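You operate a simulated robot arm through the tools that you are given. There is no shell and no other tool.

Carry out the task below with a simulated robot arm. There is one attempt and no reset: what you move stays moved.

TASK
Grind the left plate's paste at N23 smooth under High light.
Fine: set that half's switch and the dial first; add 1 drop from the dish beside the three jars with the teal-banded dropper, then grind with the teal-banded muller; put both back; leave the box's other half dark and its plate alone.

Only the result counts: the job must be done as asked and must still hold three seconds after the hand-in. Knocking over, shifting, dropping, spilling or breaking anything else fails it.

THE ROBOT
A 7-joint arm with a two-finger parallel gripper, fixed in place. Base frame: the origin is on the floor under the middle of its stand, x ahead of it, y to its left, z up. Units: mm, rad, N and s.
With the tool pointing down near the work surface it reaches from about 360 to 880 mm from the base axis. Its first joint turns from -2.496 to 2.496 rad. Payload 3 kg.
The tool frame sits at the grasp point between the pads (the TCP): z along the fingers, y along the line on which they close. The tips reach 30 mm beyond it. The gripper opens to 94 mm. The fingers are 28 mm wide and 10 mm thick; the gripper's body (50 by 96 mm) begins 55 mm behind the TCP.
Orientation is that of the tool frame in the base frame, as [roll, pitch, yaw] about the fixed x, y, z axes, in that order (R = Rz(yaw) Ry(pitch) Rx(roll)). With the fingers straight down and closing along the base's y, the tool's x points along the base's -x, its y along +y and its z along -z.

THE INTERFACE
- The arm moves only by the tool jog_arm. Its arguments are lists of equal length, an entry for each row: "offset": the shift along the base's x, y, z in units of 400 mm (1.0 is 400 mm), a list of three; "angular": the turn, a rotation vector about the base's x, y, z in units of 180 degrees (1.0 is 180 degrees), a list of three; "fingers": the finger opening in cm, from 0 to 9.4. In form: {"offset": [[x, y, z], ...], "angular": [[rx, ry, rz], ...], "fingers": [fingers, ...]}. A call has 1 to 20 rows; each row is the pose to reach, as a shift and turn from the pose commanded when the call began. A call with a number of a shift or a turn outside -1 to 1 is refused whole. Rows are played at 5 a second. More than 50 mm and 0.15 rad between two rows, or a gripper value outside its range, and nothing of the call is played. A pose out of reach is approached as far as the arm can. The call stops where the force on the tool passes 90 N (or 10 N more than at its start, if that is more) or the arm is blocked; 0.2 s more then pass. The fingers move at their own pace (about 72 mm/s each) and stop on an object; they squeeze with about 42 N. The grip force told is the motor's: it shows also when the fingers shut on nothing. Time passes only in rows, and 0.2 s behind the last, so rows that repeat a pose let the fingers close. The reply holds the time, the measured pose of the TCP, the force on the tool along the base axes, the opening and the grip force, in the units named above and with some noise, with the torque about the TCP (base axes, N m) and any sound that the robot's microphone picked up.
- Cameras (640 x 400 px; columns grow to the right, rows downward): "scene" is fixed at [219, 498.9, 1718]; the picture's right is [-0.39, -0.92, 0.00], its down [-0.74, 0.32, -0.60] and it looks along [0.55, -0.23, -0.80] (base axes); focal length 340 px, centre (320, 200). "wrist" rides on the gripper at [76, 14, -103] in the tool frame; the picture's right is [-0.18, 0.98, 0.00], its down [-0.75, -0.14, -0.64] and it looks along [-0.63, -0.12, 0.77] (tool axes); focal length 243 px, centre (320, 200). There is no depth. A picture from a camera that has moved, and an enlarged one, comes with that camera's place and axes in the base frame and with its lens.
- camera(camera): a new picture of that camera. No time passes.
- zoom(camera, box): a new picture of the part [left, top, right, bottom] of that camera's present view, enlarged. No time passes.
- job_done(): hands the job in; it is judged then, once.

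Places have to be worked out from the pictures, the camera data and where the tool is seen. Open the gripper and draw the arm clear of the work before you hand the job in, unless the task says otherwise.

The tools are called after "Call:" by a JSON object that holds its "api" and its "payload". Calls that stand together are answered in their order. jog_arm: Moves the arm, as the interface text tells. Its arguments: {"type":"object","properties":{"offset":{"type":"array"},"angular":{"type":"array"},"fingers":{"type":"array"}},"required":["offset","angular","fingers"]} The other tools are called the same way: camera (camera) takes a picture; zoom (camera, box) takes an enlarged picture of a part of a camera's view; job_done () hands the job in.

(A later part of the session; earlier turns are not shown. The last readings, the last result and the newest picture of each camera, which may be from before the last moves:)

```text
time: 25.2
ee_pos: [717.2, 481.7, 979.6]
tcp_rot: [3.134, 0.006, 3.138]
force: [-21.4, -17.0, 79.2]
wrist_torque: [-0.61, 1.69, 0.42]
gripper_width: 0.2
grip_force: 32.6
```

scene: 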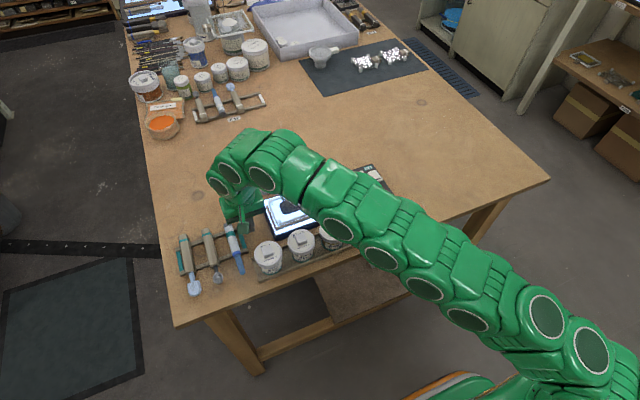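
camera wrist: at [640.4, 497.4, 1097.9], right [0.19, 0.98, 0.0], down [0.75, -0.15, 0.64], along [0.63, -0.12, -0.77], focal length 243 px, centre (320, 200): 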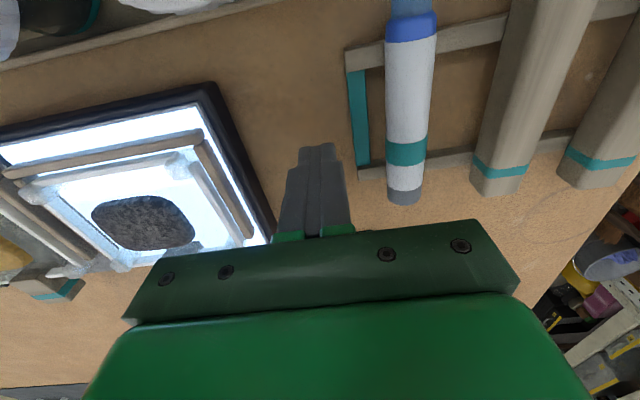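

Contact at TCP z≈980, so the table is at z≈950; dropper axis is roughly z 970. I lift, and move over the dropper's handle with a 40 mm opening to check the clearances to the rack's teal end bar and the spoon.

Call:
{"api": "jog_arm", "payload": {"offset": [[0, 0, 0.03], [0, 0, 0.12], [-0.03, 0.06, 0.17], [-0.066, 0.13, 0.17], [-0.066, 0.13, 0.17]], "angular": [[0, -0.001, 0], [0, -0.001, 0], [0, -0.001, 0], [0, -0.001, 0], [0, -0.001, 0]], "fingers": [0, 0, 2, 4, 4]}}

Call:
{"api": "camera", "payload": {"camera": "wrist"}}

Call:
{"api": "zoom", "payload": {"camera": "wrist", "box": [220, 60, 420, 210]}}

Call:
{"api": "zoom", "payload": {"camera": "scene", "box": [170, 210, 270, 280]}}

```text
time: 26.4
ee_pos: [696.8, 516.2, 1041.4]
tcp_rot: [3.138, 0.004, 3.14]
force: [0.4, 0.8, -0.5]
wrist_torque: [-0.03, 0.01, -0.02]
gripper_width: 40.3
grip_force: 0.1
out of reach, approached as far as the arm can: row 3, 4, 5
```

```text
taken
camera wrist: at [619.7, 530.5, 1143.1], right [0.19, 0.98, 0.0], down [0.75, -0.15, 0.64], along [0.63, -0.12, -0.77], focal length 243 px, centre (320, 200)
```

wrist: 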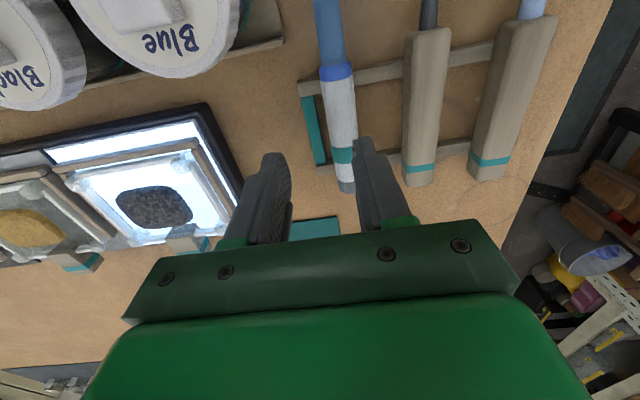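

```text
2.67 times, centred on (320, 135) of wrist
camera zoom: at [619.7, 530.5, 1143.1], right [0.19, 0.98, 0.0], down [0.75, -0.15, 0.64], along [0.63, -0.12, -0.77], focal length 647 px, centre (320, 373)
```

zoom: 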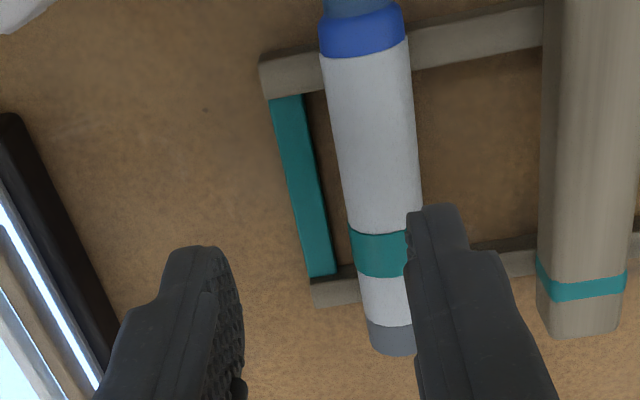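

```text
5.71 times, centred on (220, 245) of scene
camera zoom: at [219.0, 498.9, 1718.0], right [-0.39, -0.92, 0.0], down [-0.74, 0.32, -0.6], along [0.55, -0.23, -0.8], focal length 1940 px, centre (891, -57)
```

zoom: 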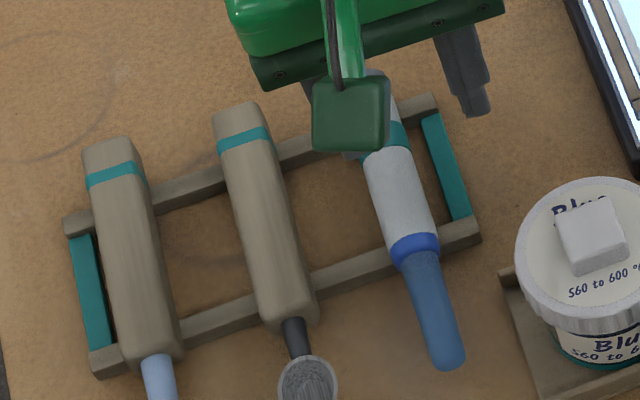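

At this height the reach limit stopped the hand short of the target (y 516 instead of 534). I descend slightly at the commanded target to see whether it closes in.

Call:
{"api": "jog_arm", "payload": {"offset": [[-0.02, 0.0, -0.01], [-0.02, 0.0, -0.03], [-0.02, 0.0, -0.05], [-0.02, 0.0, -0.05]], "angular": [[0, 0, 0], [0, 0, 0], [0, 0, 0], [0, 0, 0]], "fingers": [4, 4, 4, 4]}}

Call:
{"api": "zoom", "payload": {"camera": "wrist", "box": [220, 60, 420, 210]}}

```text
time: 27.4
ee_pos: [689.3, 515.9, 1020.0]
tcp_rot: [3.138, 0.003, 3.137]
force: [0.4, 0.3, -0.4]
wrist_torque: [-0.01, 0.0, 0.02]
gripper_width: 39.9
grip_force: 0.0
```

```text
2.67 times, centred on (320, 135) of wrist
camera zoom: at [611.0, 529.8, 1122.6], right [0.19, 0.98, 0.0], down [0.75, -0.15, 0.64], along [0.63, -0.12, -0.77], focal length 647 px, centre (320, 373)
```

zoom: 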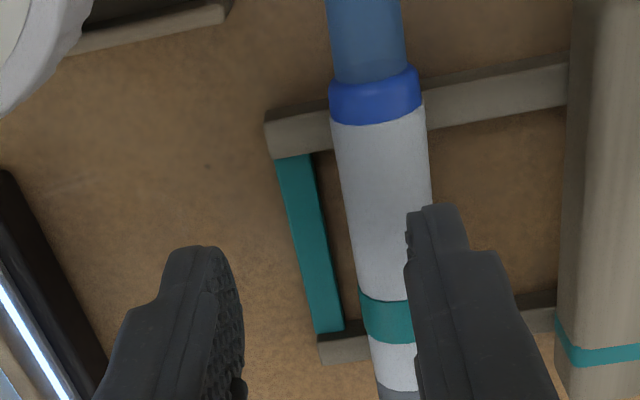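

The commanded pose was clipped, so I shift left/back to (683, 534) at the current height, above the dropper, then check.

Call:
{"api": "jog_arm", "payload": {"offset": [[-0.01, 0.02, 0.005], [-0.016, 0.045, 0.0], [-0.016, 0.045, 0.0]], "angular": [[0, 0, 0], [0, 0, 0], [0, 0, 0]], "fingers": [4.2, 4.2, 4.2]}}

Call:
{"api": "zoom", "payload": {"camera": "wrist", "box": [220, 60, 420, 210]}}

Call:
{"api": "zoom", "payload": {"camera": "scene", "box": [170, 210, 270, 280]}}

```text
time: 28.2
ee_pos: [682.0, 533.1, 1021.8]
tcp_rot: [3.138, 0.003, 3.138]
force: [0.0, 0.2, 0.6]
wrist_torque: [-0.01, 0.0, 0.01]
gripper_width: 42.1
grip_force: 0.0
```

```text
2.67 times, centred on (320, 135) of wrist
camera zoom: at [604.6, 547.2, 1123.8], right [0.19, 0.98, 0.0], down [0.75, -0.15, 0.64], along [0.63, -0.12, -0.77], focal length 647 px, centre (320, 373)
```

zoom: 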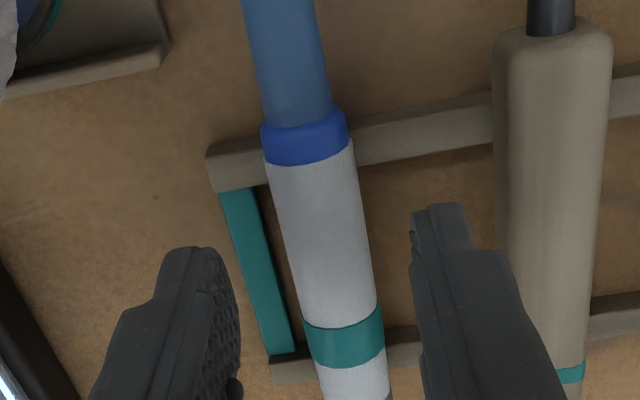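

```text
5.71 times, centred on (220, 245) of scene
camera zoom: at [219.0, 498.9, 1718.0], right [-0.39, -0.92, 0.0], down [-0.74, 0.32, -0.6], along [0.55, -0.23, -0.8], focal length 1940 px, centre (891, -57)
```

zoom: 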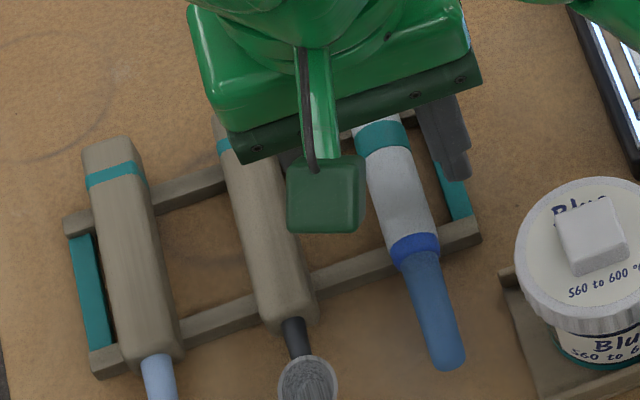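

The dropper is centred between the pads. I descend to put the tips at about z 964 and check the force.

Call:
{"api": "jog_arm", "payload": {"offset": [[0, 0, -0.03], [0, 0, -0.05], [0, 0, -0.06], [0, 0, -0.065], [0, 0, -0.07]], "angular": [[0, 0, 0], [0, 0, 0], [0, 0, 0], [0, 0, 0], [0, 0, 0]], "fingers": [4.2, 4.2, 4.2, 4.2, 4.2]}}

Call:
{"api": "zoom", "payload": {"camera": "wrist", "box": [220, 60, 420, 210]}}

Call:
{"api": "zoom", "payload": {"camera": "scene", "box": [170, 210, 270, 280]}}

```text
time: 29.4
ee_pos: [683.1, 534.5, 993.2]
tcp_rot: [3.138, 0.005, 3.139]
force: [0.2, -0.6, -0.6]
wrist_torque: [0.02, 0.02, -0.02]
gripper_width: 42.0
grip_force: 0.0
```

```text
2.67 times, centred on (320, 135) of wrist
camera zoom: at [605.1, 546.7, 1095.6], right [0.19, 0.98, 0.0], down [0.75, -0.15, 0.64], along [0.63, -0.12, -0.77], focal length 647 px, centre (320, 373)
```

zoom: 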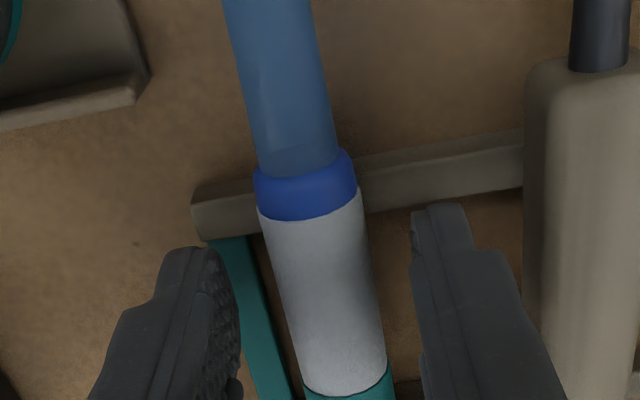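

```text
5.71 times, centred on (220, 245) of scene
camera zoom: at [219.0, 498.9, 1718.0], right [-0.39, -0.92, 0.0], down [-0.74, 0.32, -0.6], along [0.55, -0.23, -0.8], focal length 1940 px, centre (891, -57)
```

zoom: 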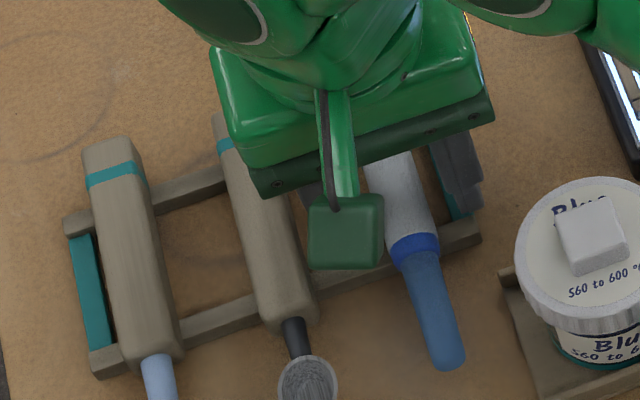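

No contact yet. I lower 3 mm more and check the force before closing.

Call:
{"api": "jog_arm", "payload": {"offset": [[0, 0, -0.004], [0, 0, -0.0075], [0, 0, -0.0075]], "angular": [[0, 0, 0], [0, 0, 0], [0, 0, 0]], "fingers": [4.2, 4.2, 4.2]}}

```text
time: 30.2
ee_pos: [682.1, 532.4, 989.6]
tcp_rot: [3.137, 0.005, 3.138]
force: [1.4, -0.2, 3.0]
wrist_torque: [-0.08, 0.03, 0.04]
gripper_width: 41.9
grip_force: 0.0
```

A 3 N touch on the rack's end bar at tip z≈960. I lift 1 mm and close on the dropper.

Call:
{"api": "jog_arm", "payload": {"offset": [[0, 0, 0.003], [0, 0, 0.003], [0, 0, 0.003], [0, 0, 0.003]], "angular": [[0, 0, 0], [0, 0, 0], [0, 0, 0], [0, 0, 0]], "fingers": [3.0, 2.2, 1.8, 1.8]}}

Call:
{"api": "zoom", "payload": {"camera": "wrist", "box": [220, 60, 420, 210]}}

```text
time: 31.2
ee_pos: [683.6, 532.4, 991.2]
tcp_rot: [3.137, 0.004, 3.138]
force: [0.1, -0.2, -0.3]
wrist_torque: [-0.03, -0.01, -0.03]
gripper_width: 21.2
grip_force: 41.5
```

```text
2.67 times, centred on (320, 135) of wrist
camera zoom: at [605.2, 546.8, 1093.6], right [0.19, 0.98, 0.0], down [0.75, -0.15, 0.64], along [0.63, -0.12, -0.77], focal length 647 px, centre (320, 373)
```

zoom: 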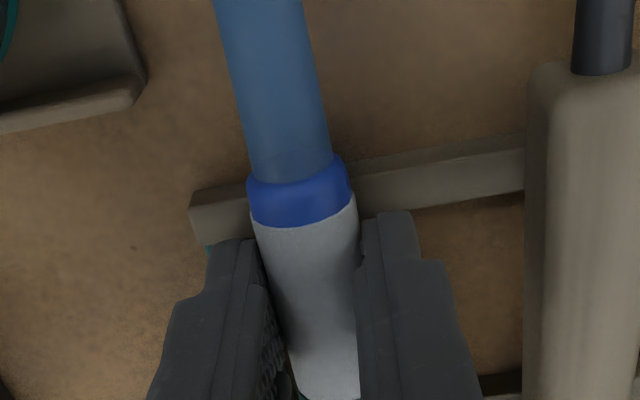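

Gripped at 21 mm. I lift it straight up 30 mm and check that it came cleanly out of the rack.

Call:
{"api": "jog_arm", "payload": {"offset": [[0, 0, 0.02], [0, 0, 0.045], [-0.01, 0, 0.075], [-0.04, 0, 0.12], [-0.08, 0, 0.18], [-0.08, 0, 0.18]], "angular": [[0, 0, 0], [0, 0, 0], [0, 0, 0], [0, 0, 0], [0, 0, 0], [0, 0, 0]], "fingers": [1.8, 1.8, 1.8, 1.8, 1.8, 1.8]}}

Call:
{"api": "camera", "payload": {"camera": "wrist"}}

Call:
{"api": "zoom", "payload": {"camera": "scene", "box": [160, 180, 320, 300]}}

```text
time: 32.6
ee_pos: [649.8, 532.7, 1062.9]
tcp_rot: [3.137, 0.001, 3.139]
force: [0.8, 0.3, -0.8]
wrist_torque: [-0.03, 0.0, -0.01]
gripper_width: 21.1
grip_force: 42.0
```

```text
taken
camera wrist: at [572.6, 547.3, 1166.2], right [0.19, 0.98, 0.0], down [0.75, -0.15, 0.64], along [0.63, -0.12, -0.77], focal length 243 px, centre (320, 200)
```

wrist: 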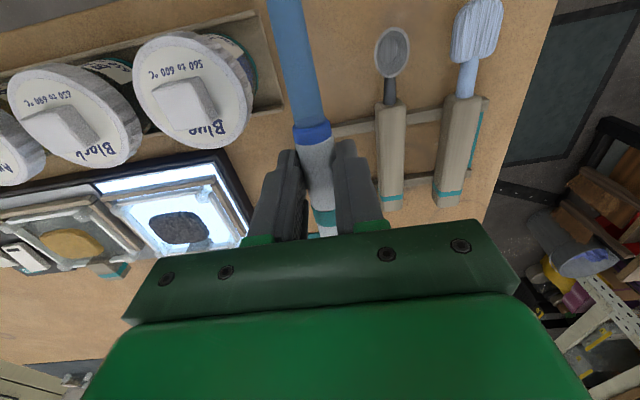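

```text
3.33 times, centred on (240, 240) of scene
camera zoom: at [219.0, 498.9, 1718.0], right [-0.39, -0.92, 0.0], down [-0.74, 0.32, -0.6], along [0.55, -0.23, -0.8], focal length 1132 px, centre (587, 67)
```

zoom: 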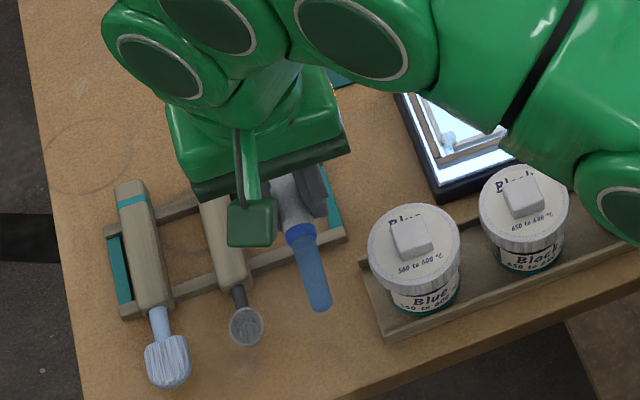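

Dropper is clear of the rack, spoon and brush undisturbed. I carry it high over the jars toward the dish side.

Call:
{"api": "jog_arm", "payload": {"offset": [[-0.04, -0.05, 0.07], [-0.08, -0.12, 0.14], [-0.12, -0.21, 0.2], [-0.16, -0.31, 0.22], [-0.18, -0.41, 0.22], [-0.2, -0.51, 0.22], [-0.22, -0.61, 0.22], [-0.24, -0.71, 0.22], [-0.26, -0.74, 0.22], [-0.26, -0.74, 0.22]], "angular": [[0, 0, 0], [0, 0, 0], [0, 0, 0], [0, 0, 0], [0, 0, 0], [0, 0, 0], [0, 0, 0], [0, 0, 0], [0, 0, 0], [0, 0, 0]], "fingers": [1.8, 1.8, 1.8, 1.8, 1.8, 1.8, 1.8, 1.8, 1.8, 1.8]}}

Call:
{"api": "camera", "payload": {"camera": "wrist"}}

Call:
{"api": "zoom", "payload": {"camera": "scene", "box": [240, 150, 440, 275]}}

```text
time: 34.8
ee_pos: [545.7, 236.6, 1152.6]
tcp_rot: [3.137, 0.004, 3.142]
force: [-0.5, -0.2, -1.8]
wrist_torque: [0.0, -0.03, 0.01]
gripper_width: 20.9
grip_force: 42.1
```

```text
taken
camera wrist: at [467.5, 251.5, 1254.4], right [0.19, 0.98, 0.0], down [0.75, -0.15, 0.64], along [0.63, -0.12, -0.77], focal length 243 px, centre (320, 200)
```

wrist: 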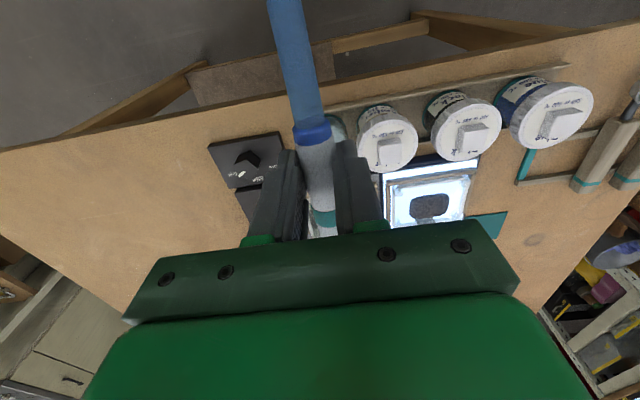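

```text
3.20 times, centred on (340, 212) of scene
camera zoom: at [219.0, 498.9, 1718.0], right [-0.39, -0.92, 0.0], down [-0.74, 0.32, -0.6], along [0.55, -0.23, -0.8], focal length 1086 px, centre (256, 160)
```

zoom: 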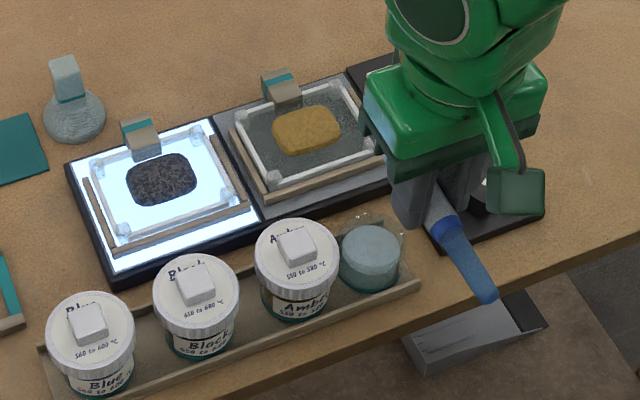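

Let me inspect the dish and liquid closely before tilting.

Call:
{"api": "zoom", "payload": {"camera": "scene", "box": [325, 205, 395, 255]}}

Call:
{"api": "zoom", "payload": {"camera": "wrist", "box": [290, 60, 430, 240]}}

```text
8.00 times, centred on (360, 230) of scene
camera zoom: at [219.0, 498.9, 1718.0], right [-0.39, -0.92, 0.0], down [-0.74, 0.32, -0.6], along [0.55, -0.23, -0.8], focal length 2716 px, centre (0, -40)
```

zoom: 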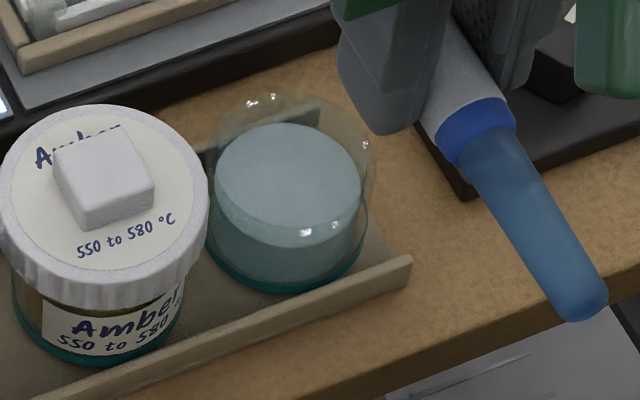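

```text
2.22 times, centred on (360, 150) of wrist
camera zoom: at [467.5, 251.5, 1254.4], right [0.19, 0.98, 0.0], down [0.75, -0.15, 0.64], along [0.63, -0.12, -0.77], focal length 539 px, centre (231, 311)
```

zoom: 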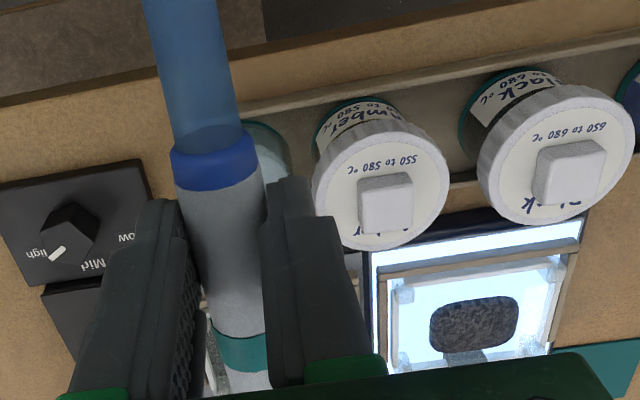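

The dish is a glass beaker, liquid surface somewhere near z 970–998, centre about (602, 236). I tilt the hand outward 75° about y in place so the blue tip points down.

Call:
{"api": "jog_arm", "payload": {"offset": [[0, 0, 0], [0, 0, 0], [0, 0, 0], [0, 0, 0], [0, 0, 0], [0, 0, 0], [0, 0, 0], [0, 0, 0], [0, 0, 0], [0, 0, 0]], "angular": [[0, -0.0463, 0], [0, -0.0926, 0], [0, -0.1389, 0], [0, -0.1852, 0], [0, -0.2315, 0], [0, -0.2778, 0], [0, -0.3241, 0], [0, -0.3704, 0], [0, -0.4167, 0], [0, -0.4167, 0]], "fingers": [1.8, 1.8, 1.8, 1.8, 1.8, 1.8, 1.8, 1.8, 1.8, 1.8]}}

Call:
{"api": "camera", "payload": {"camera": "wrist"}}

Call:
{"api": "camera", "payload": {"camera": "scene"}}

```text
time: 36.6
ee_pos: [518.1, 267.1, 1089.3]
tcp_rot: [2.74, 0.823, 2.791]
force: [-0.7, 0.5, -0.9]
wrist_torque: [-0.01, 0.02, 0.0]
gripper_width: 20.8
grip_force: 42.8
stopped in row 8: the arm was blocked; the commanded pose is now the measured one
```

```text
taken
camera wrist: at [389.8, 284.6, 1101.4], right [0.16, 0.9, 0.4], down [-0.02, -0.4, 0.92], along [0.99, -0.16, -0.05], focal length 243 px, centre (320, 200)
```

wrist: 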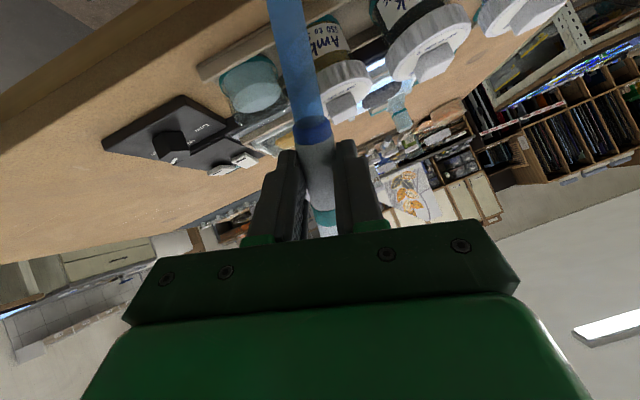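

```text
taken
```

scene: 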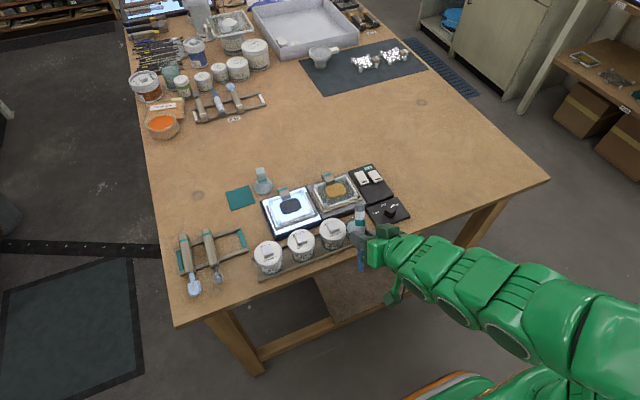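

The arm hit a joint limit near 65° tilt this close in and drifted. I raise it and return to a clean 50° outward tilt while moving further out, above the dish.

Call:
{"api": "jog_arm", "payload": {"offset": [[0, 0, 0.06], [0.02, -0.01, 0.12], [0.08, -0.03, 0.16], [0.16, -0.04, 0.16], [0.25, -0.05, 0.16], [0.25, -0.05, 0.16]], "angular": [[-0.021, 0, 0.004], [-0.043, 0, 0.008], [-0.064, 0, 0.011], [-0.0858, -0.0006, 0.0152], [-0.0858, -0.0006, 0.0152], [-0.0858, -0.0006, 0.0152]], "fingers": [1.8, 1.8, 1.8, 1.8, 1.8, 1.8]}}

Call:
{"api": "camera", "payload": {"camera": "wrist"}}

Call:
{"api": "zoom", "payload": {"camera": "scene", "box": [240, 150, 440, 275]}}

```text
time: 38.0
ee_pos: [617.2, 248.2, 1155.0]
tcp_rot: [-3.134, 0.881, -3.128]
force: [-0.1, 0.0, -1.0]
wrist_torque: [-0.01, 0.05, 0.0]
gripper_width: 21.0
grip_force: 42.5
```

```text
taken
camera wrist: at [489.3, 260.9, 1161.0], right [0.11, 0.98, 0.14], down [-0.02, -0.14, 0.99], along [0.99, -0.11, 0.0], focal length 243 px, centre (320, 200)
```

wrist: 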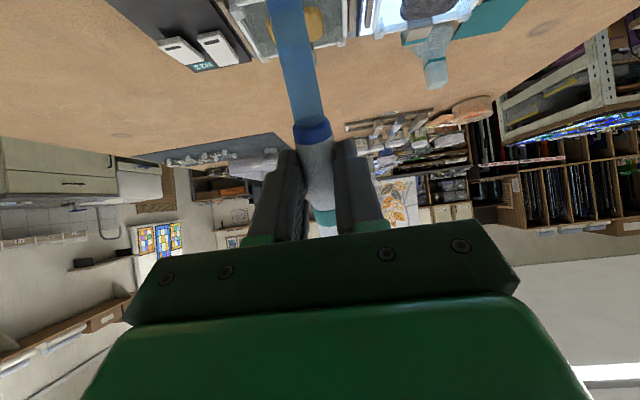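

```text
3.20 times, centred on (340, 212) of scene
camera zoom: at [219.0, 498.9, 1718.0], right [-0.39, -0.92, 0.0], down [-0.74, 0.32, -0.6], along [0.55, -0.23, -0.8], focal length 1086 px, centre (256, 160)
```

zoom: 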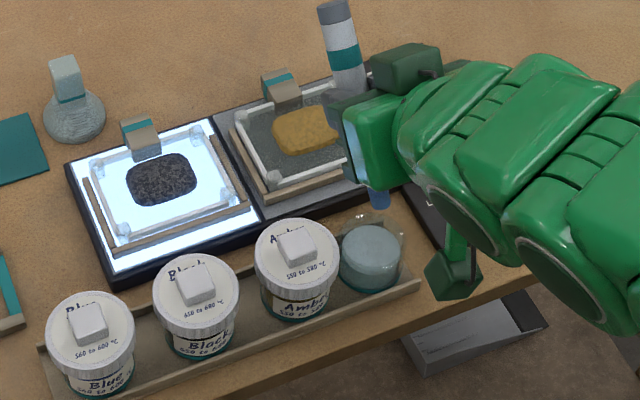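

Clean 50° tilt now; the tip is near (578, 248, 1078). I add 11° more tilt and place the tip over the dish, well above the rim.

Call:
{"api": "jog_arm", "payload": {"offset": [[0.005, -0.01, 0.0], [0.01, -0.02, -0.03], [0.014, -0.029, -0.06], [0.014, -0.029, -0.06]], "angular": [[0, -0.022, 0], [0, -0.044, 0], [0, -0.064, 0], [0, -0.064, 0]], "fingers": [1.8, 1.8, 1.8, 1.8]}}

Call:
{"api": "camera", "payload": {"camera": "wrist"}}

Call:
{"api": "zoom", "payload": {"camera": "scene", "box": [310, 180, 410, 255]}}

```text
time: 39.0
ee_pos: [623.8, 236.7, 1131.6]
tcp_rot: [-3.134, 1.084, -3.129]
force: [-0.3, -0.1, -0.1]
wrist_torque: [0.0, 0.02, 0.03]
gripper_width: 20.9
grip_force: 41.8
```

```text
taken
camera wrist: at [497.3, 249.5, 1112.7], right [0.08, 0.98, 0.16], down [-0.21, -0.14, 0.97], along [0.97, -0.11, 0.2], focal length 243 px, centre (320, 200)
```

wrist: 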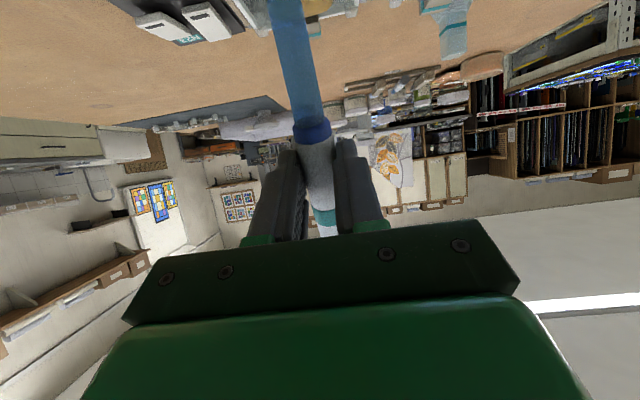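

```text
5.33 times, centred on (360, 218) of scene
camera zoom: at [219.0, 498.9, 1718.0], right [-0.39, -0.92, 0.0], down [-0.74, 0.32, -0.6], along [0.55, -0.23, -0.8], focal length 1810 px, centre (107, 107)
```

zoom: 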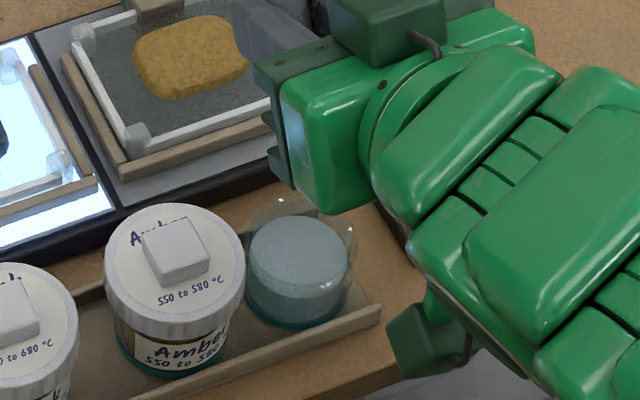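

The 62° tilt works here, but the gripper hides the tip and dish from both cameras, so I want an accurate dish position first. I go back to tool-down, off to the right, to see the dish clear of the fingers.

Call:
{"api": "jog_arm", "payload": {"offset": [[-0.02, -0.03, 0.03], [-0.045, -0.055, 0.03], [-0.07, -0.08, 0.03], [-0.095, -0.105, 0.02], [-0.12, -0.13, 0.01], [-0.145, -0.155, 0.0], [-0.17, -0.18, -0.02], [-0.19, -0.2, -0.04], [-0.21, -0.217, -0.04], [-0.21, -0.217, -0.04]], "angular": [[0, 0.038, 0], [0, 0.077, 0], [0, 0.115, 0], [0, 0.153, 0], [0, 0.192, 0], [0, 0.23, 0], [0, 0.268, 0], [0, 0.307, 0], [0, 0.345, 0], [0, 0.345, 0]], "fingers": [1.8, 1.8, 1.8, 1.8, 1.8, 1.8, 1.8, 1.8, 1.8, 1.8]}}

Call:
{"api": "camera", "payload": {"camera": "wrist"}}

Call:
{"api": "zoom", "payload": {"camera": "wrist", "box": [360, 110, 460, 190]}}

```text
time: 41.2
ee_pos: [539.7, 149.1, 1116.1]
tcp_rot: [3.138, -0.002, -3.136]
force: [-0.8, 0.4, -0.3]
wrist_torque: [0.0, 0.0, 0.02]
gripper_width: 21.2
grip_force: 42.6
```

```text
taken
camera wrist: at [463.1, 162.1, 1218.8], right [0.18, 0.98, 0.0], down [0.76, -0.14, 0.64], along [0.63, -0.11, -0.77], focal length 243 px, centre (320, 200)
```

wrist: 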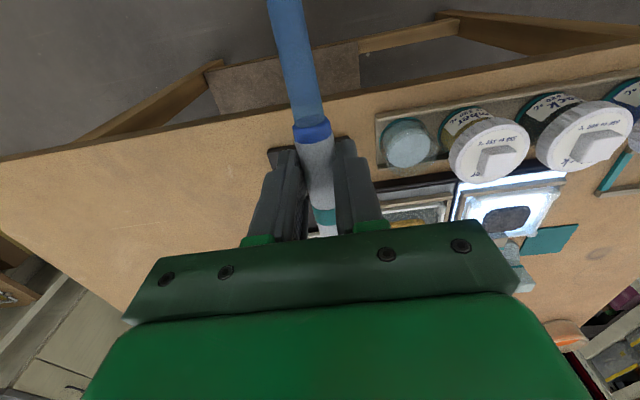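

```text
5.00 times, centred on (410, 150) of wrist
camera zoom: at [463.1, 162.1, 1218.8], right [0.18, 0.98, 0.0], down [0.76, -0.14, 0.64], along [0.63, -0.11, -0.77], focal length 1213 px, centre (-130, 450)
```

zoom: 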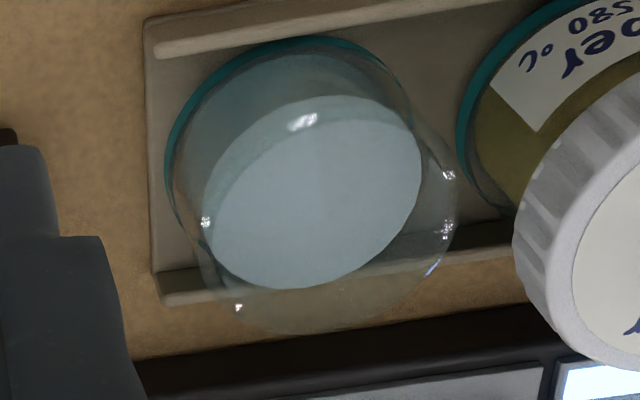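

The wrist view gives dish axis ≈ (602, 234), liquid ≈ z 985, rim ≈ z 1000. I return to the 62° tilt above the dish, aiming the tip slightly to the near side (x≈595) so the slanted rod clears the rim.

Call:
{"api": "jog_arm", "payload": {"offset": [[0.02, 0.02, 0.0], [0.04, 0.04, 0.02], [0.065, 0.065, 0.03], [0.09, 0.09, 0.04], [0.115, 0.115, 0.04], [0.14, 0.14, 0.04], [0.16, 0.165, 0.04], [0.18, 0.19, 0.04], [0.189, 0.2135, 0.04], [0.189, 0.2135, 0.04]], "angular": [[0, -0.038, 0], [0, -0.077, 0], [0, -0.115, 0], [0, -0.153, 0], [0, -0.192, 0], [0, -0.23, 0], [0, -0.268, 0], [0, -0.307, 0], [0, -0.345, 0], [0, -0.345, 0]], "fingers": [1.8, 1.8, 1.8, 1.8, 1.8, 1.8, 1.8, 1.8, 1.8, 1.8]}}

Call:
{"api": "zoom", "payload": {"camera": "scene", "box": [310, 180, 410, 255]}}

```text
time: 43.4
ee_pos: [615.0, 234.9, 1130.0]
tcp_rot: [-3.135, 1.084, -3.127]
force: [-0.7, -0.5, 0.0]
wrist_torque: [-0.01, 0.05, -0.02]
gripper_width: 21.1
grip_force: 41.6
```

```text
5.33 times, centred on (360, 218) of scene
camera zoom: at [219.0, 498.9, 1718.0], right [-0.39, -0.92, 0.0], down [-0.74, 0.32, -0.6], along [0.55, -0.23, -0.8], focal length 1810 px, centre (107, 107)
```

zoom: 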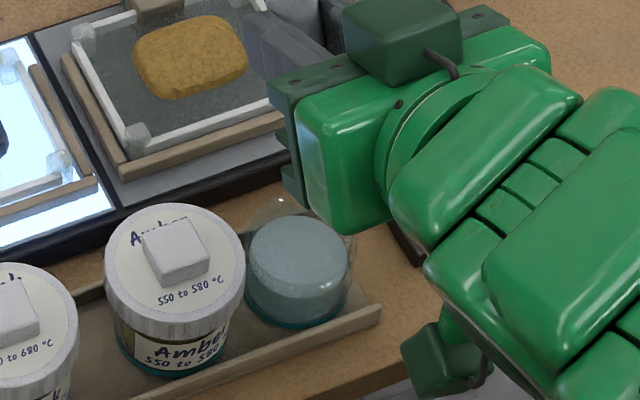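

Pose is as intended. I lower so the tip is just above the rim (tip z≈1010) and check the pose again.

Call:
{"api": "jog_arm", "payload": {"offset": [[0, 0, -0.04], [0, 0, -0.08], [0, 0, -0.1], [0, 0, -0.1]], "angular": [[0, 0, 0], [0, 0, 0], [0, 0, 0], [0, 0, 0]], "fingers": [1.8, 1.8, 1.8, 1.8]}}

Call:
{"api": "zoom", "payload": {"camera": "scene", "box": [310, 180, 410, 255]}}

Call:
{"api": "camera", "payload": {"camera": "wrist"}}

```text
time: 44.4
ee_pos: [614.7, 234.6, 1091.1]
tcp_rot: [-3.133, 1.081, -3.128]
force: [0.0, 0.2, -0.8]
wrist_torque: [0.01, 0.01, 0.02]
gripper_width: 20.9
grip_force: 41.7
```

```text
5.33 times, centred on (360, 218) of scene
camera zoom: at [219.0, 498.9, 1718.0], right [-0.39, -0.92, 0.0], down [-0.74, 0.32, -0.6], along [0.55, -0.23, -0.8], focal length 1810 px, centre (107, 107)
```

zoom: 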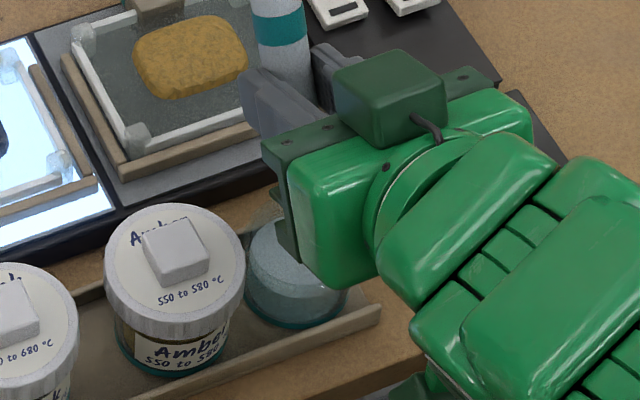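

```text
taken
camera wrist: at [487.5, 247.8, 1073.1], right [0.08, 0.98, 0.16], down [-0.21, -0.14, 0.97], along [0.97, -0.11, 0.2], focal length 243 px, centre (320, 200)
```

wrist: 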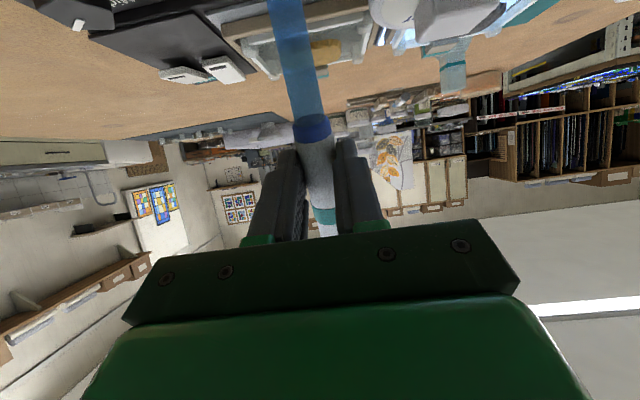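

Tip about z 1010 over the dish with no contact. I go down in small steps to tip z≈990 and read the force.

Call:
{"api": "jog_arm", "payload": {"offset": [[0, 0, -0.01], [0, 0, -0.02], [0, 0, -0.03], [0, 0, -0.04], [0, 0, -0.05]], "angular": [[0, 0, 0], [0, 0, 0], [0, 0, 0], [0, 0, 0], [0, 0, 0]], "fingers": [1.8, 1.8, 1.8, 1.8, 1.8]}}

Call:
{"api": "zoom", "payload": {"camera": "scene", "box": [310, 180, 410, 255]}}

```text
time: 45.6
ee_pos: [614.5, 233.8, 1071.8]
tcp_rot: [-3.131, 1.082, -3.126]
force: [-0.6, 0.1, -0.5]
wrist_torque: [0.01, 0.0, 0.02]
gripper_width: 20.9
grip_force: 41.4
```

```text
5.33 times, centred on (360, 218) of scene
camera zoom: at [219.0, 498.9, 1718.0], right [-0.39, -0.92, 0.0], down [-0.74, 0.32, -0.6], along [0.55, -0.23, -0.8], focal length 1810 px, centre (107, 107)
```

zoom: 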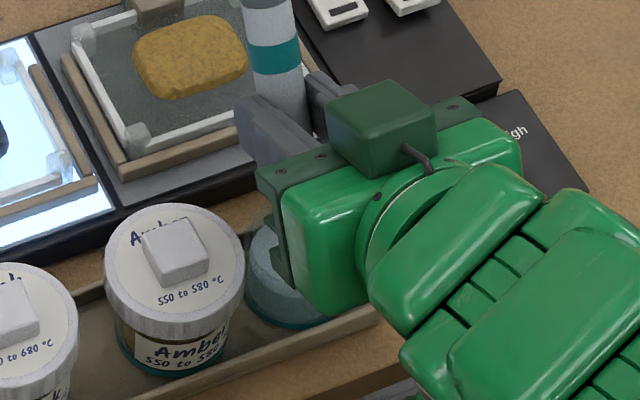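

Still free, tip at about z 990. I continue in 3 mm steps to about z 976.

Call:
{"api": "jog_arm", "payload": {"offset": [[0, 0, -0.0075], [0, 0, -0.015], [0, 0, -0.0225], [0, 0, -0.03], [0, 0, -0.035]], "angular": [[0, 0, 0], [0, 0, 0], [0, 0, 0], [0, 0, 0], [0, 0, 0]], "fingers": [1.8, 1.8, 1.8, 1.8, 1.8]}}

Call:
{"api": "zoom", "payload": {"camera": "scene", "box": [310, 180, 410, 255]}}

```text
time: 46.8
ee_pos: [614.7, 234.5, 1058.7]
tcp_rot: [-3.132, 1.082, -3.125]
force: [0.4, -0.5, -0.6]
wrist_torque: [0.02, 0.04, -0.02]
gripper_width: 21.2
grip_force: 42.0
```

```text
5.33 times, centred on (360, 218) of scene
camera zoom: at [219.0, 498.9, 1718.0], right [-0.39, -0.92, 0.0], down [-0.74, 0.32, -0.6], along [0.55, -0.23, -0.8], focal length 1810 px, centre (107, 107)
```

zoom: 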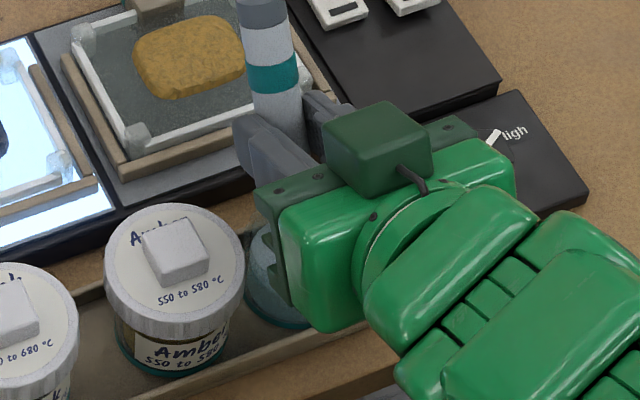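

No contact or sound yet. I go about 7 mm deeper (tip ≈ z 971) and dwell briefly.

Call:
{"api": "jog_arm", "payload": {"offset": [[0, 0, -0.006], [0, 0, -0.012], [0, 0, -0.018], [0, 0, -0.018], [0, 0, -0.018], [0, 0, -0.018]], "angular": [[0, 0, 0], [0, 0, 0], [0, 0, 0], [0, 0, 0], [0, 0, 0], [0, 0, 0]], "fingers": [1.8, 1.8, 1.8, 1.8, 1.8, 1.8]}}

Call:
{"api": "zoom", "payload": {"camera": "scene", "box": [310, 180, 410, 255]}}

Call:
{"api": "camera", "payload": {"camera": "wrist"}}

```text
time: 48.2
ee_pos: [615.5, 235.0, 1051.7]
tcp_rot: [-3.133, 1.083, -3.127]
force: [-0.3, 0.0, -0.4]
wrist_torque: [0.02, 0.01, -0.03]
gripper_width: 21.2
grip_force: 41.7
```

```text
5.33 times, centred on (360, 218) of scene
camera zoom: at [219.0, 498.9, 1718.0], right [-0.39, -0.92, 0.0], down [-0.74, 0.32, -0.6], along [0.55, -0.23, -0.8], focal length 1810 px, centre (107, 107)
```

zoom: 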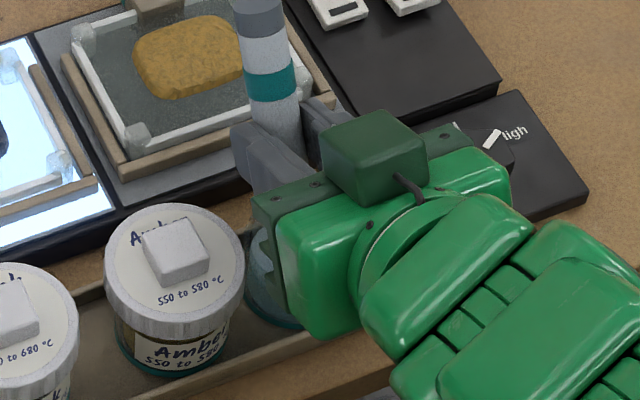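

```text
taken
camera wrist: at [488.7, 248.6, 1032.2], right [0.08, 0.98, 0.16], down [-0.21, -0.14, 0.97], along [0.97, -0.11, 0.2], focal length 243 px, centre (320, 200)
```

wrist: 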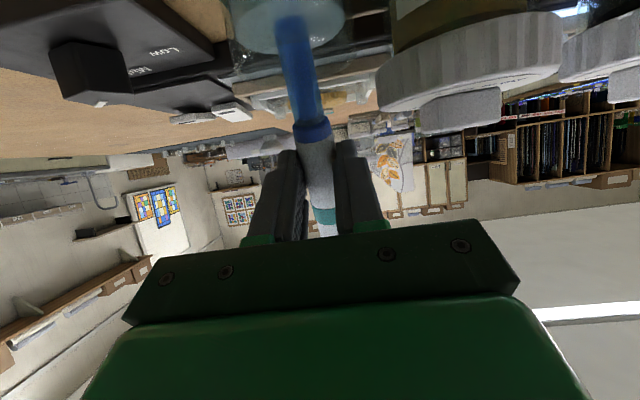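

The wrist camera now sees the dish at the top of its view with the rod inside. I zoom in there.

Call:
{"api": "zoom", "payload": {"camera": "wrist", "box": [210, 0, 370, 110]}}

```text
3.64 times, centred on (290, 55) of wrist
camera zoom: at [488.7, 248.6, 1032.2], right [0.08, 0.98, 0.16], down [-0.21, -0.14, 0.97], along [0.97, -0.11, 0.2], focal length 882 px, centre (429, 727)
```

zoom: 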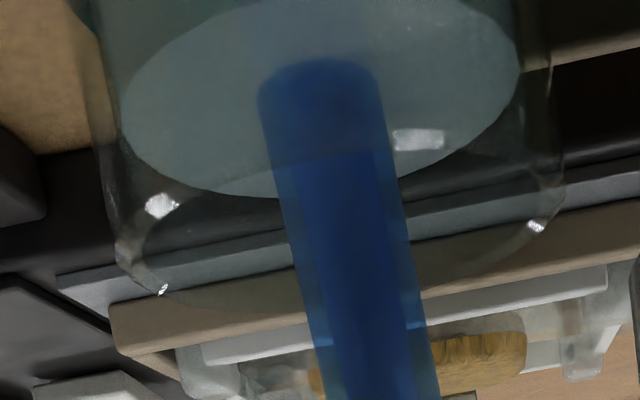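

I look closer at the rod's end to see whether it is below the surface.

Call:
{"api": "zoom", "payload": {"camera": "wrist", "box": [260, 0, 330, 50]}}

```text
8.00 times, centred on (295, 25) of wrist
camera zoom: at [488.7, 248.6, 1032.2], right [0.08, 0.98, 0.16], down [-0.21, -0.14, 0.97], along [0.97, -0.11, 0.2], focal length 1941 px, centre (520, 1600)
```

zoom: 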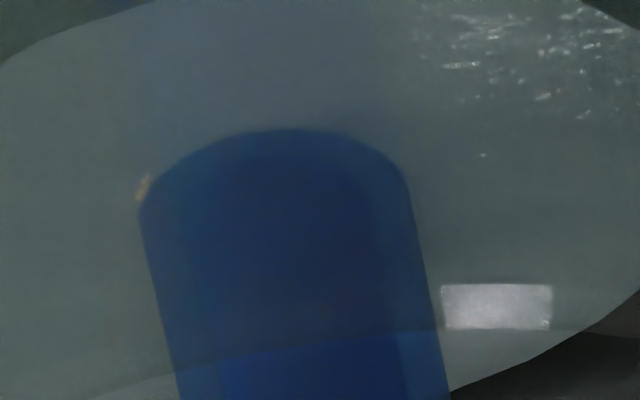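

The rod appears to enter the liquid (surface ≈ z 979). I go 3 mm deeper, dwell, then raise the tip out and look at it.

Call:
{"api": "jog_arm", "payload": {"offset": [[0, 0, -0.004], [0, 0, -0.0075], [0, 0, -0.0075], [0, 0, -0.0075], [0, 0, -0.0075]], "angular": [[0, 0, 0], [0, 0, 0], [0, 0, 0], [0, 0, 0], [0, 0, 0]], "fingers": [1.8, 1.8, 1.8, 1.8, 1.8]}}

Call:
{"api": "zoom", "payload": {"camera": "wrist", "box": [210, 0, 370, 110]}}

```text
time: 49.4
ee_pos: [615.4, 235.6, 1046.8]
tcp_rot: [-3.133, 1.083, -3.128]
force: [0.0, -0.5, -1.1]
wrist_torque: [0.0, 0.01, -0.01]
gripper_width: 21.1
grip_force: 42.3
```

```text
3.64 times, centred on (290, 55) of wrist
camera zoom: at [487.9, 248.4, 1028.7], right [0.08, 0.98, 0.16], down [-0.21, -0.14, 0.97], along [0.97, -0.11, 0.2], focal length 882 px, centre (429, 727)
```

zoom: 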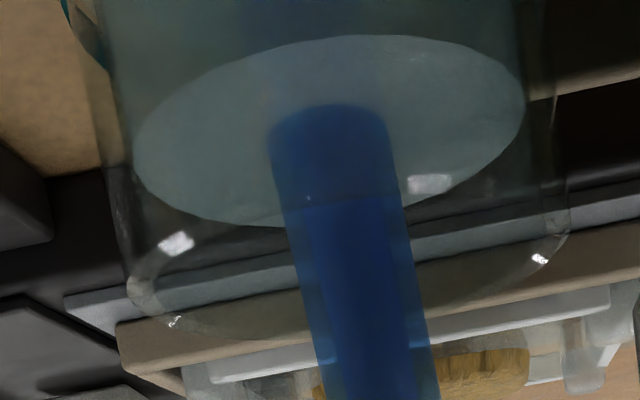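

Now the submerged part of the rod is faintly visible beyond the waterline, so the tip is about 11 mm under. I raise it straight out of the dish and inspect the tip.

Call:
{"api": "jog_arm", "payload": {"offset": [[0, 0, 0.02], [0, 0, 0.05], [0, 0, 0.08], [0, 0, 0.13], [0, 0, 0.18], [0, 0, 0.22], [0, 0, 0.22]], "angular": [[0, 0, 0], [0, 0, 0], [0, 0, 0], [0, 0, 0], [0, 0, 0], [0, 0, 0], [0, 0, 0]], "fingers": [1.8, 1.8, 1.8, 1.8, 1.8, 1.8, 1.8]}}

Call:
{"api": "camera", "payload": {"camera": "wrist"}}

Call:
{"api": "zoom", "payload": {"camera": "scene", "box": [310, 180, 410, 255]}}

```text
time: 51.0
ee_pos: [616.2, 234.2, 1136.7]
tcp_rot: [-3.133, 1.082, -3.126]
force: [0.3, -0.4, -1.0]
wrist_torque: [0.03, 0.05, 0.0]
gripper_width: 20.6
grip_force: 42.1
```

```text
taken
camera wrist: at [488.0, 247.6, 1117.5], right [0.08, 0.98, 0.16], down [-0.21, -0.14, 0.97], along [0.97, -0.11, 0.2], focal length 243 px, centre (320, 200)
```

wrist: 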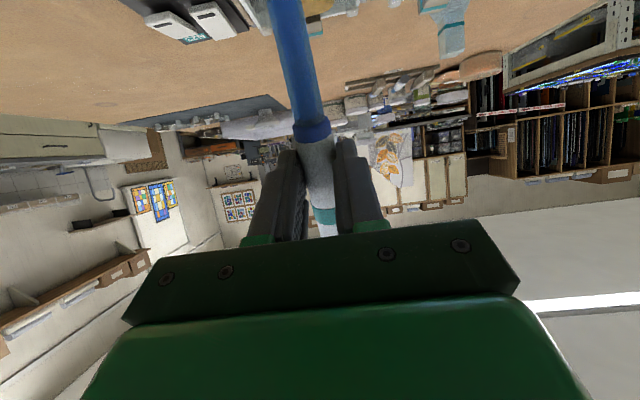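

```text
5.33 times, centred on (360, 218) of scene
camera zoom: at [219.0, 498.9, 1718.0], right [-0.39, -0.92, 0.0], down [-0.74, 0.32, -0.6], along [0.55, -0.23, -0.8], focal length 1810 px, centre (107, 107)
```

zoom: 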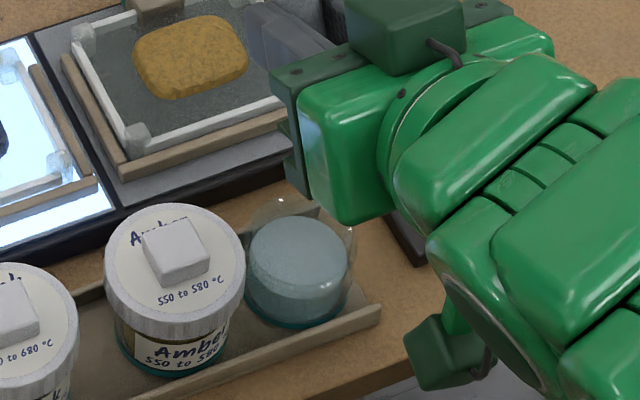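

The rod is now a darker, filled blue, so it seems loaded. I carry it (tip ≥ z 1030) to above the black paste at about (732, 364), keeping the same tilt.

Call:
{"api": "jog_arm", "payload": {"offset": [[0.06, 0.06, 0.0], [0.12, 0.12, 0.0], [0.18, 0.18, 0.0], [0.25, 0.25, 0.0], [0.31, 0.3, 0.0], [0.34, 0.325, -0.02], [0.34, 0.325, -0.04], [0.34, 0.325, -0.04]], "angular": [[0, 0, 0], [0, 0, 0], [0, 0, 0], [0, 0, 0], [0, 0, 0], [0, 0, 0], [0, 0, 0], [0, 0, 0]], "fingers": [1.8, 1.8, 1.8, 1.8, 1.8, 1.8, 1.8, 1.8]}}

Call:
{"api": "camera", "payload": {"camera": "wrist"}}

Call:
{"api": "zoom", "payload": {"camera": "scene", "box": [240, 150, 400, 260]}}

```text
time: 52.8
ee_pos: [751.7, 363.9, 1119.1]
tcp_rot: [-3.134, 1.083, -3.127]
force: [-0.7, -0.3, -1.5]
wrist_torque: [0.0, 0.05, 0.02]
gripper_width: 21.1
grip_force: 41.6
```

```text
taken
camera wrist: at [623.6, 376.9, 1100.5], right [0.08, 0.98, 0.16], down [-0.21, -0.14, 0.97], along [0.97, -0.11, 0.2], focal length 243 px, centre (320, 200)
```

wrist: 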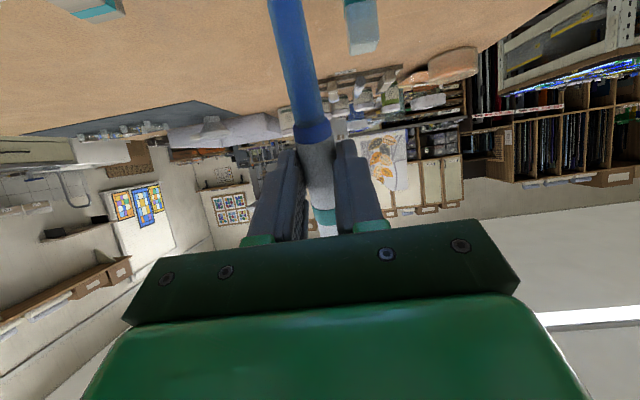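

```text
3.64 times, centred on (320, 205) of scene
camera zoom: at [219.0, 498.9, 1718.0], right [-0.39, -0.92, 0.0], down [-0.74, 0.32, -0.6], along [0.55, -0.23, -0.8], focal length 1234 px, centre (320, 182)
```

zoom: 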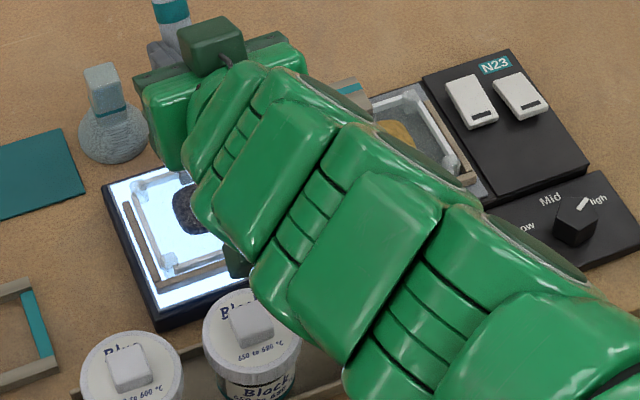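

Tip about (731, 364, 1038), no drop yet. I lower 20 mm slowly and listen.

Call:
{"api": "jog_arm", "payload": {"offset": [[0, 0, -0.0125], [0, 0, -0.025], [0, 0, -0.0375], [0, 0, -0.05], [0, 0, -0.05]], "angular": [[0, 0, 0], [0, 0, 0], [0, 0, 0], [0, 0, 0], [0, 0, 0]], "fingers": [1.8, 1.8, 1.8, 1.8, 1.8]}}

Call:
{"api": "zoom", "payload": {"camera": "scene", "box": [240, 150, 400, 260]}}

Call:
{"api": "zoom", "payload": {"camera": "wrist", "box": [200, 0, 460, 160]}}

```text
time: 54.0
ee_pos: [750.8, 364.8, 1098.3]
tcp_rot: [-3.13, 1.083, -3.125]
force: [0.4, 0.0, -1.5]
wrist_torque: [0.0, -0.01, -0.03]
gripper_width: 21.1
grip_force: 42.0
```

```text
3.64 times, centred on (320, 205) of scene
camera zoom: at [219.0, 498.9, 1718.0], right [-0.39, -0.92, 0.0], down [-0.74, 0.32, -0.6], along [0.55, -0.23, -0.8], focal length 1234 px, centre (320, 182)
```

zoom: 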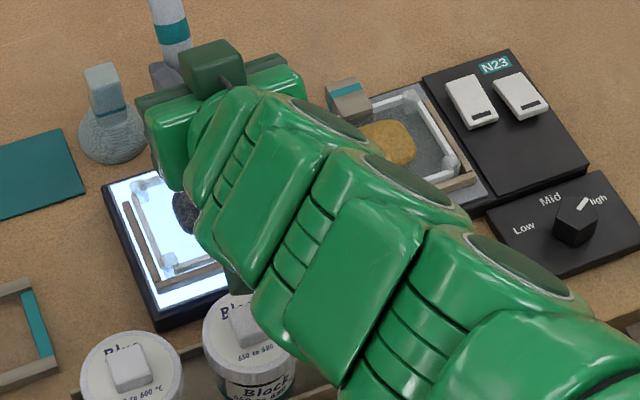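

```text
2.46 times, centred on (330, 80) of wrist
camera zoom: at [624.6, 377.7, 1080.1], right [0.08, 0.98, 0.16], down [-0.21, -0.14, 0.97], along [0.97, -0.11, 0.2], focal length 597 px, centre (295, 495)
```

zoom: 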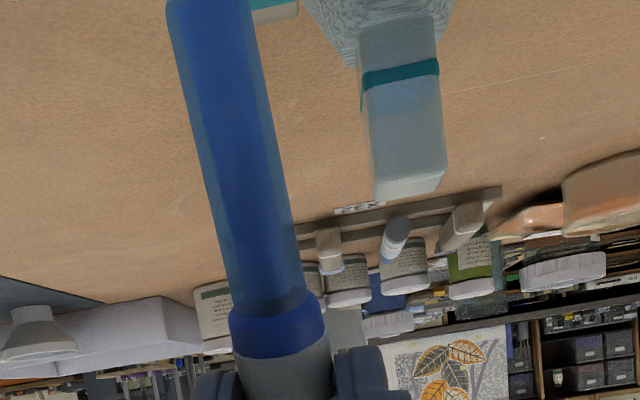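

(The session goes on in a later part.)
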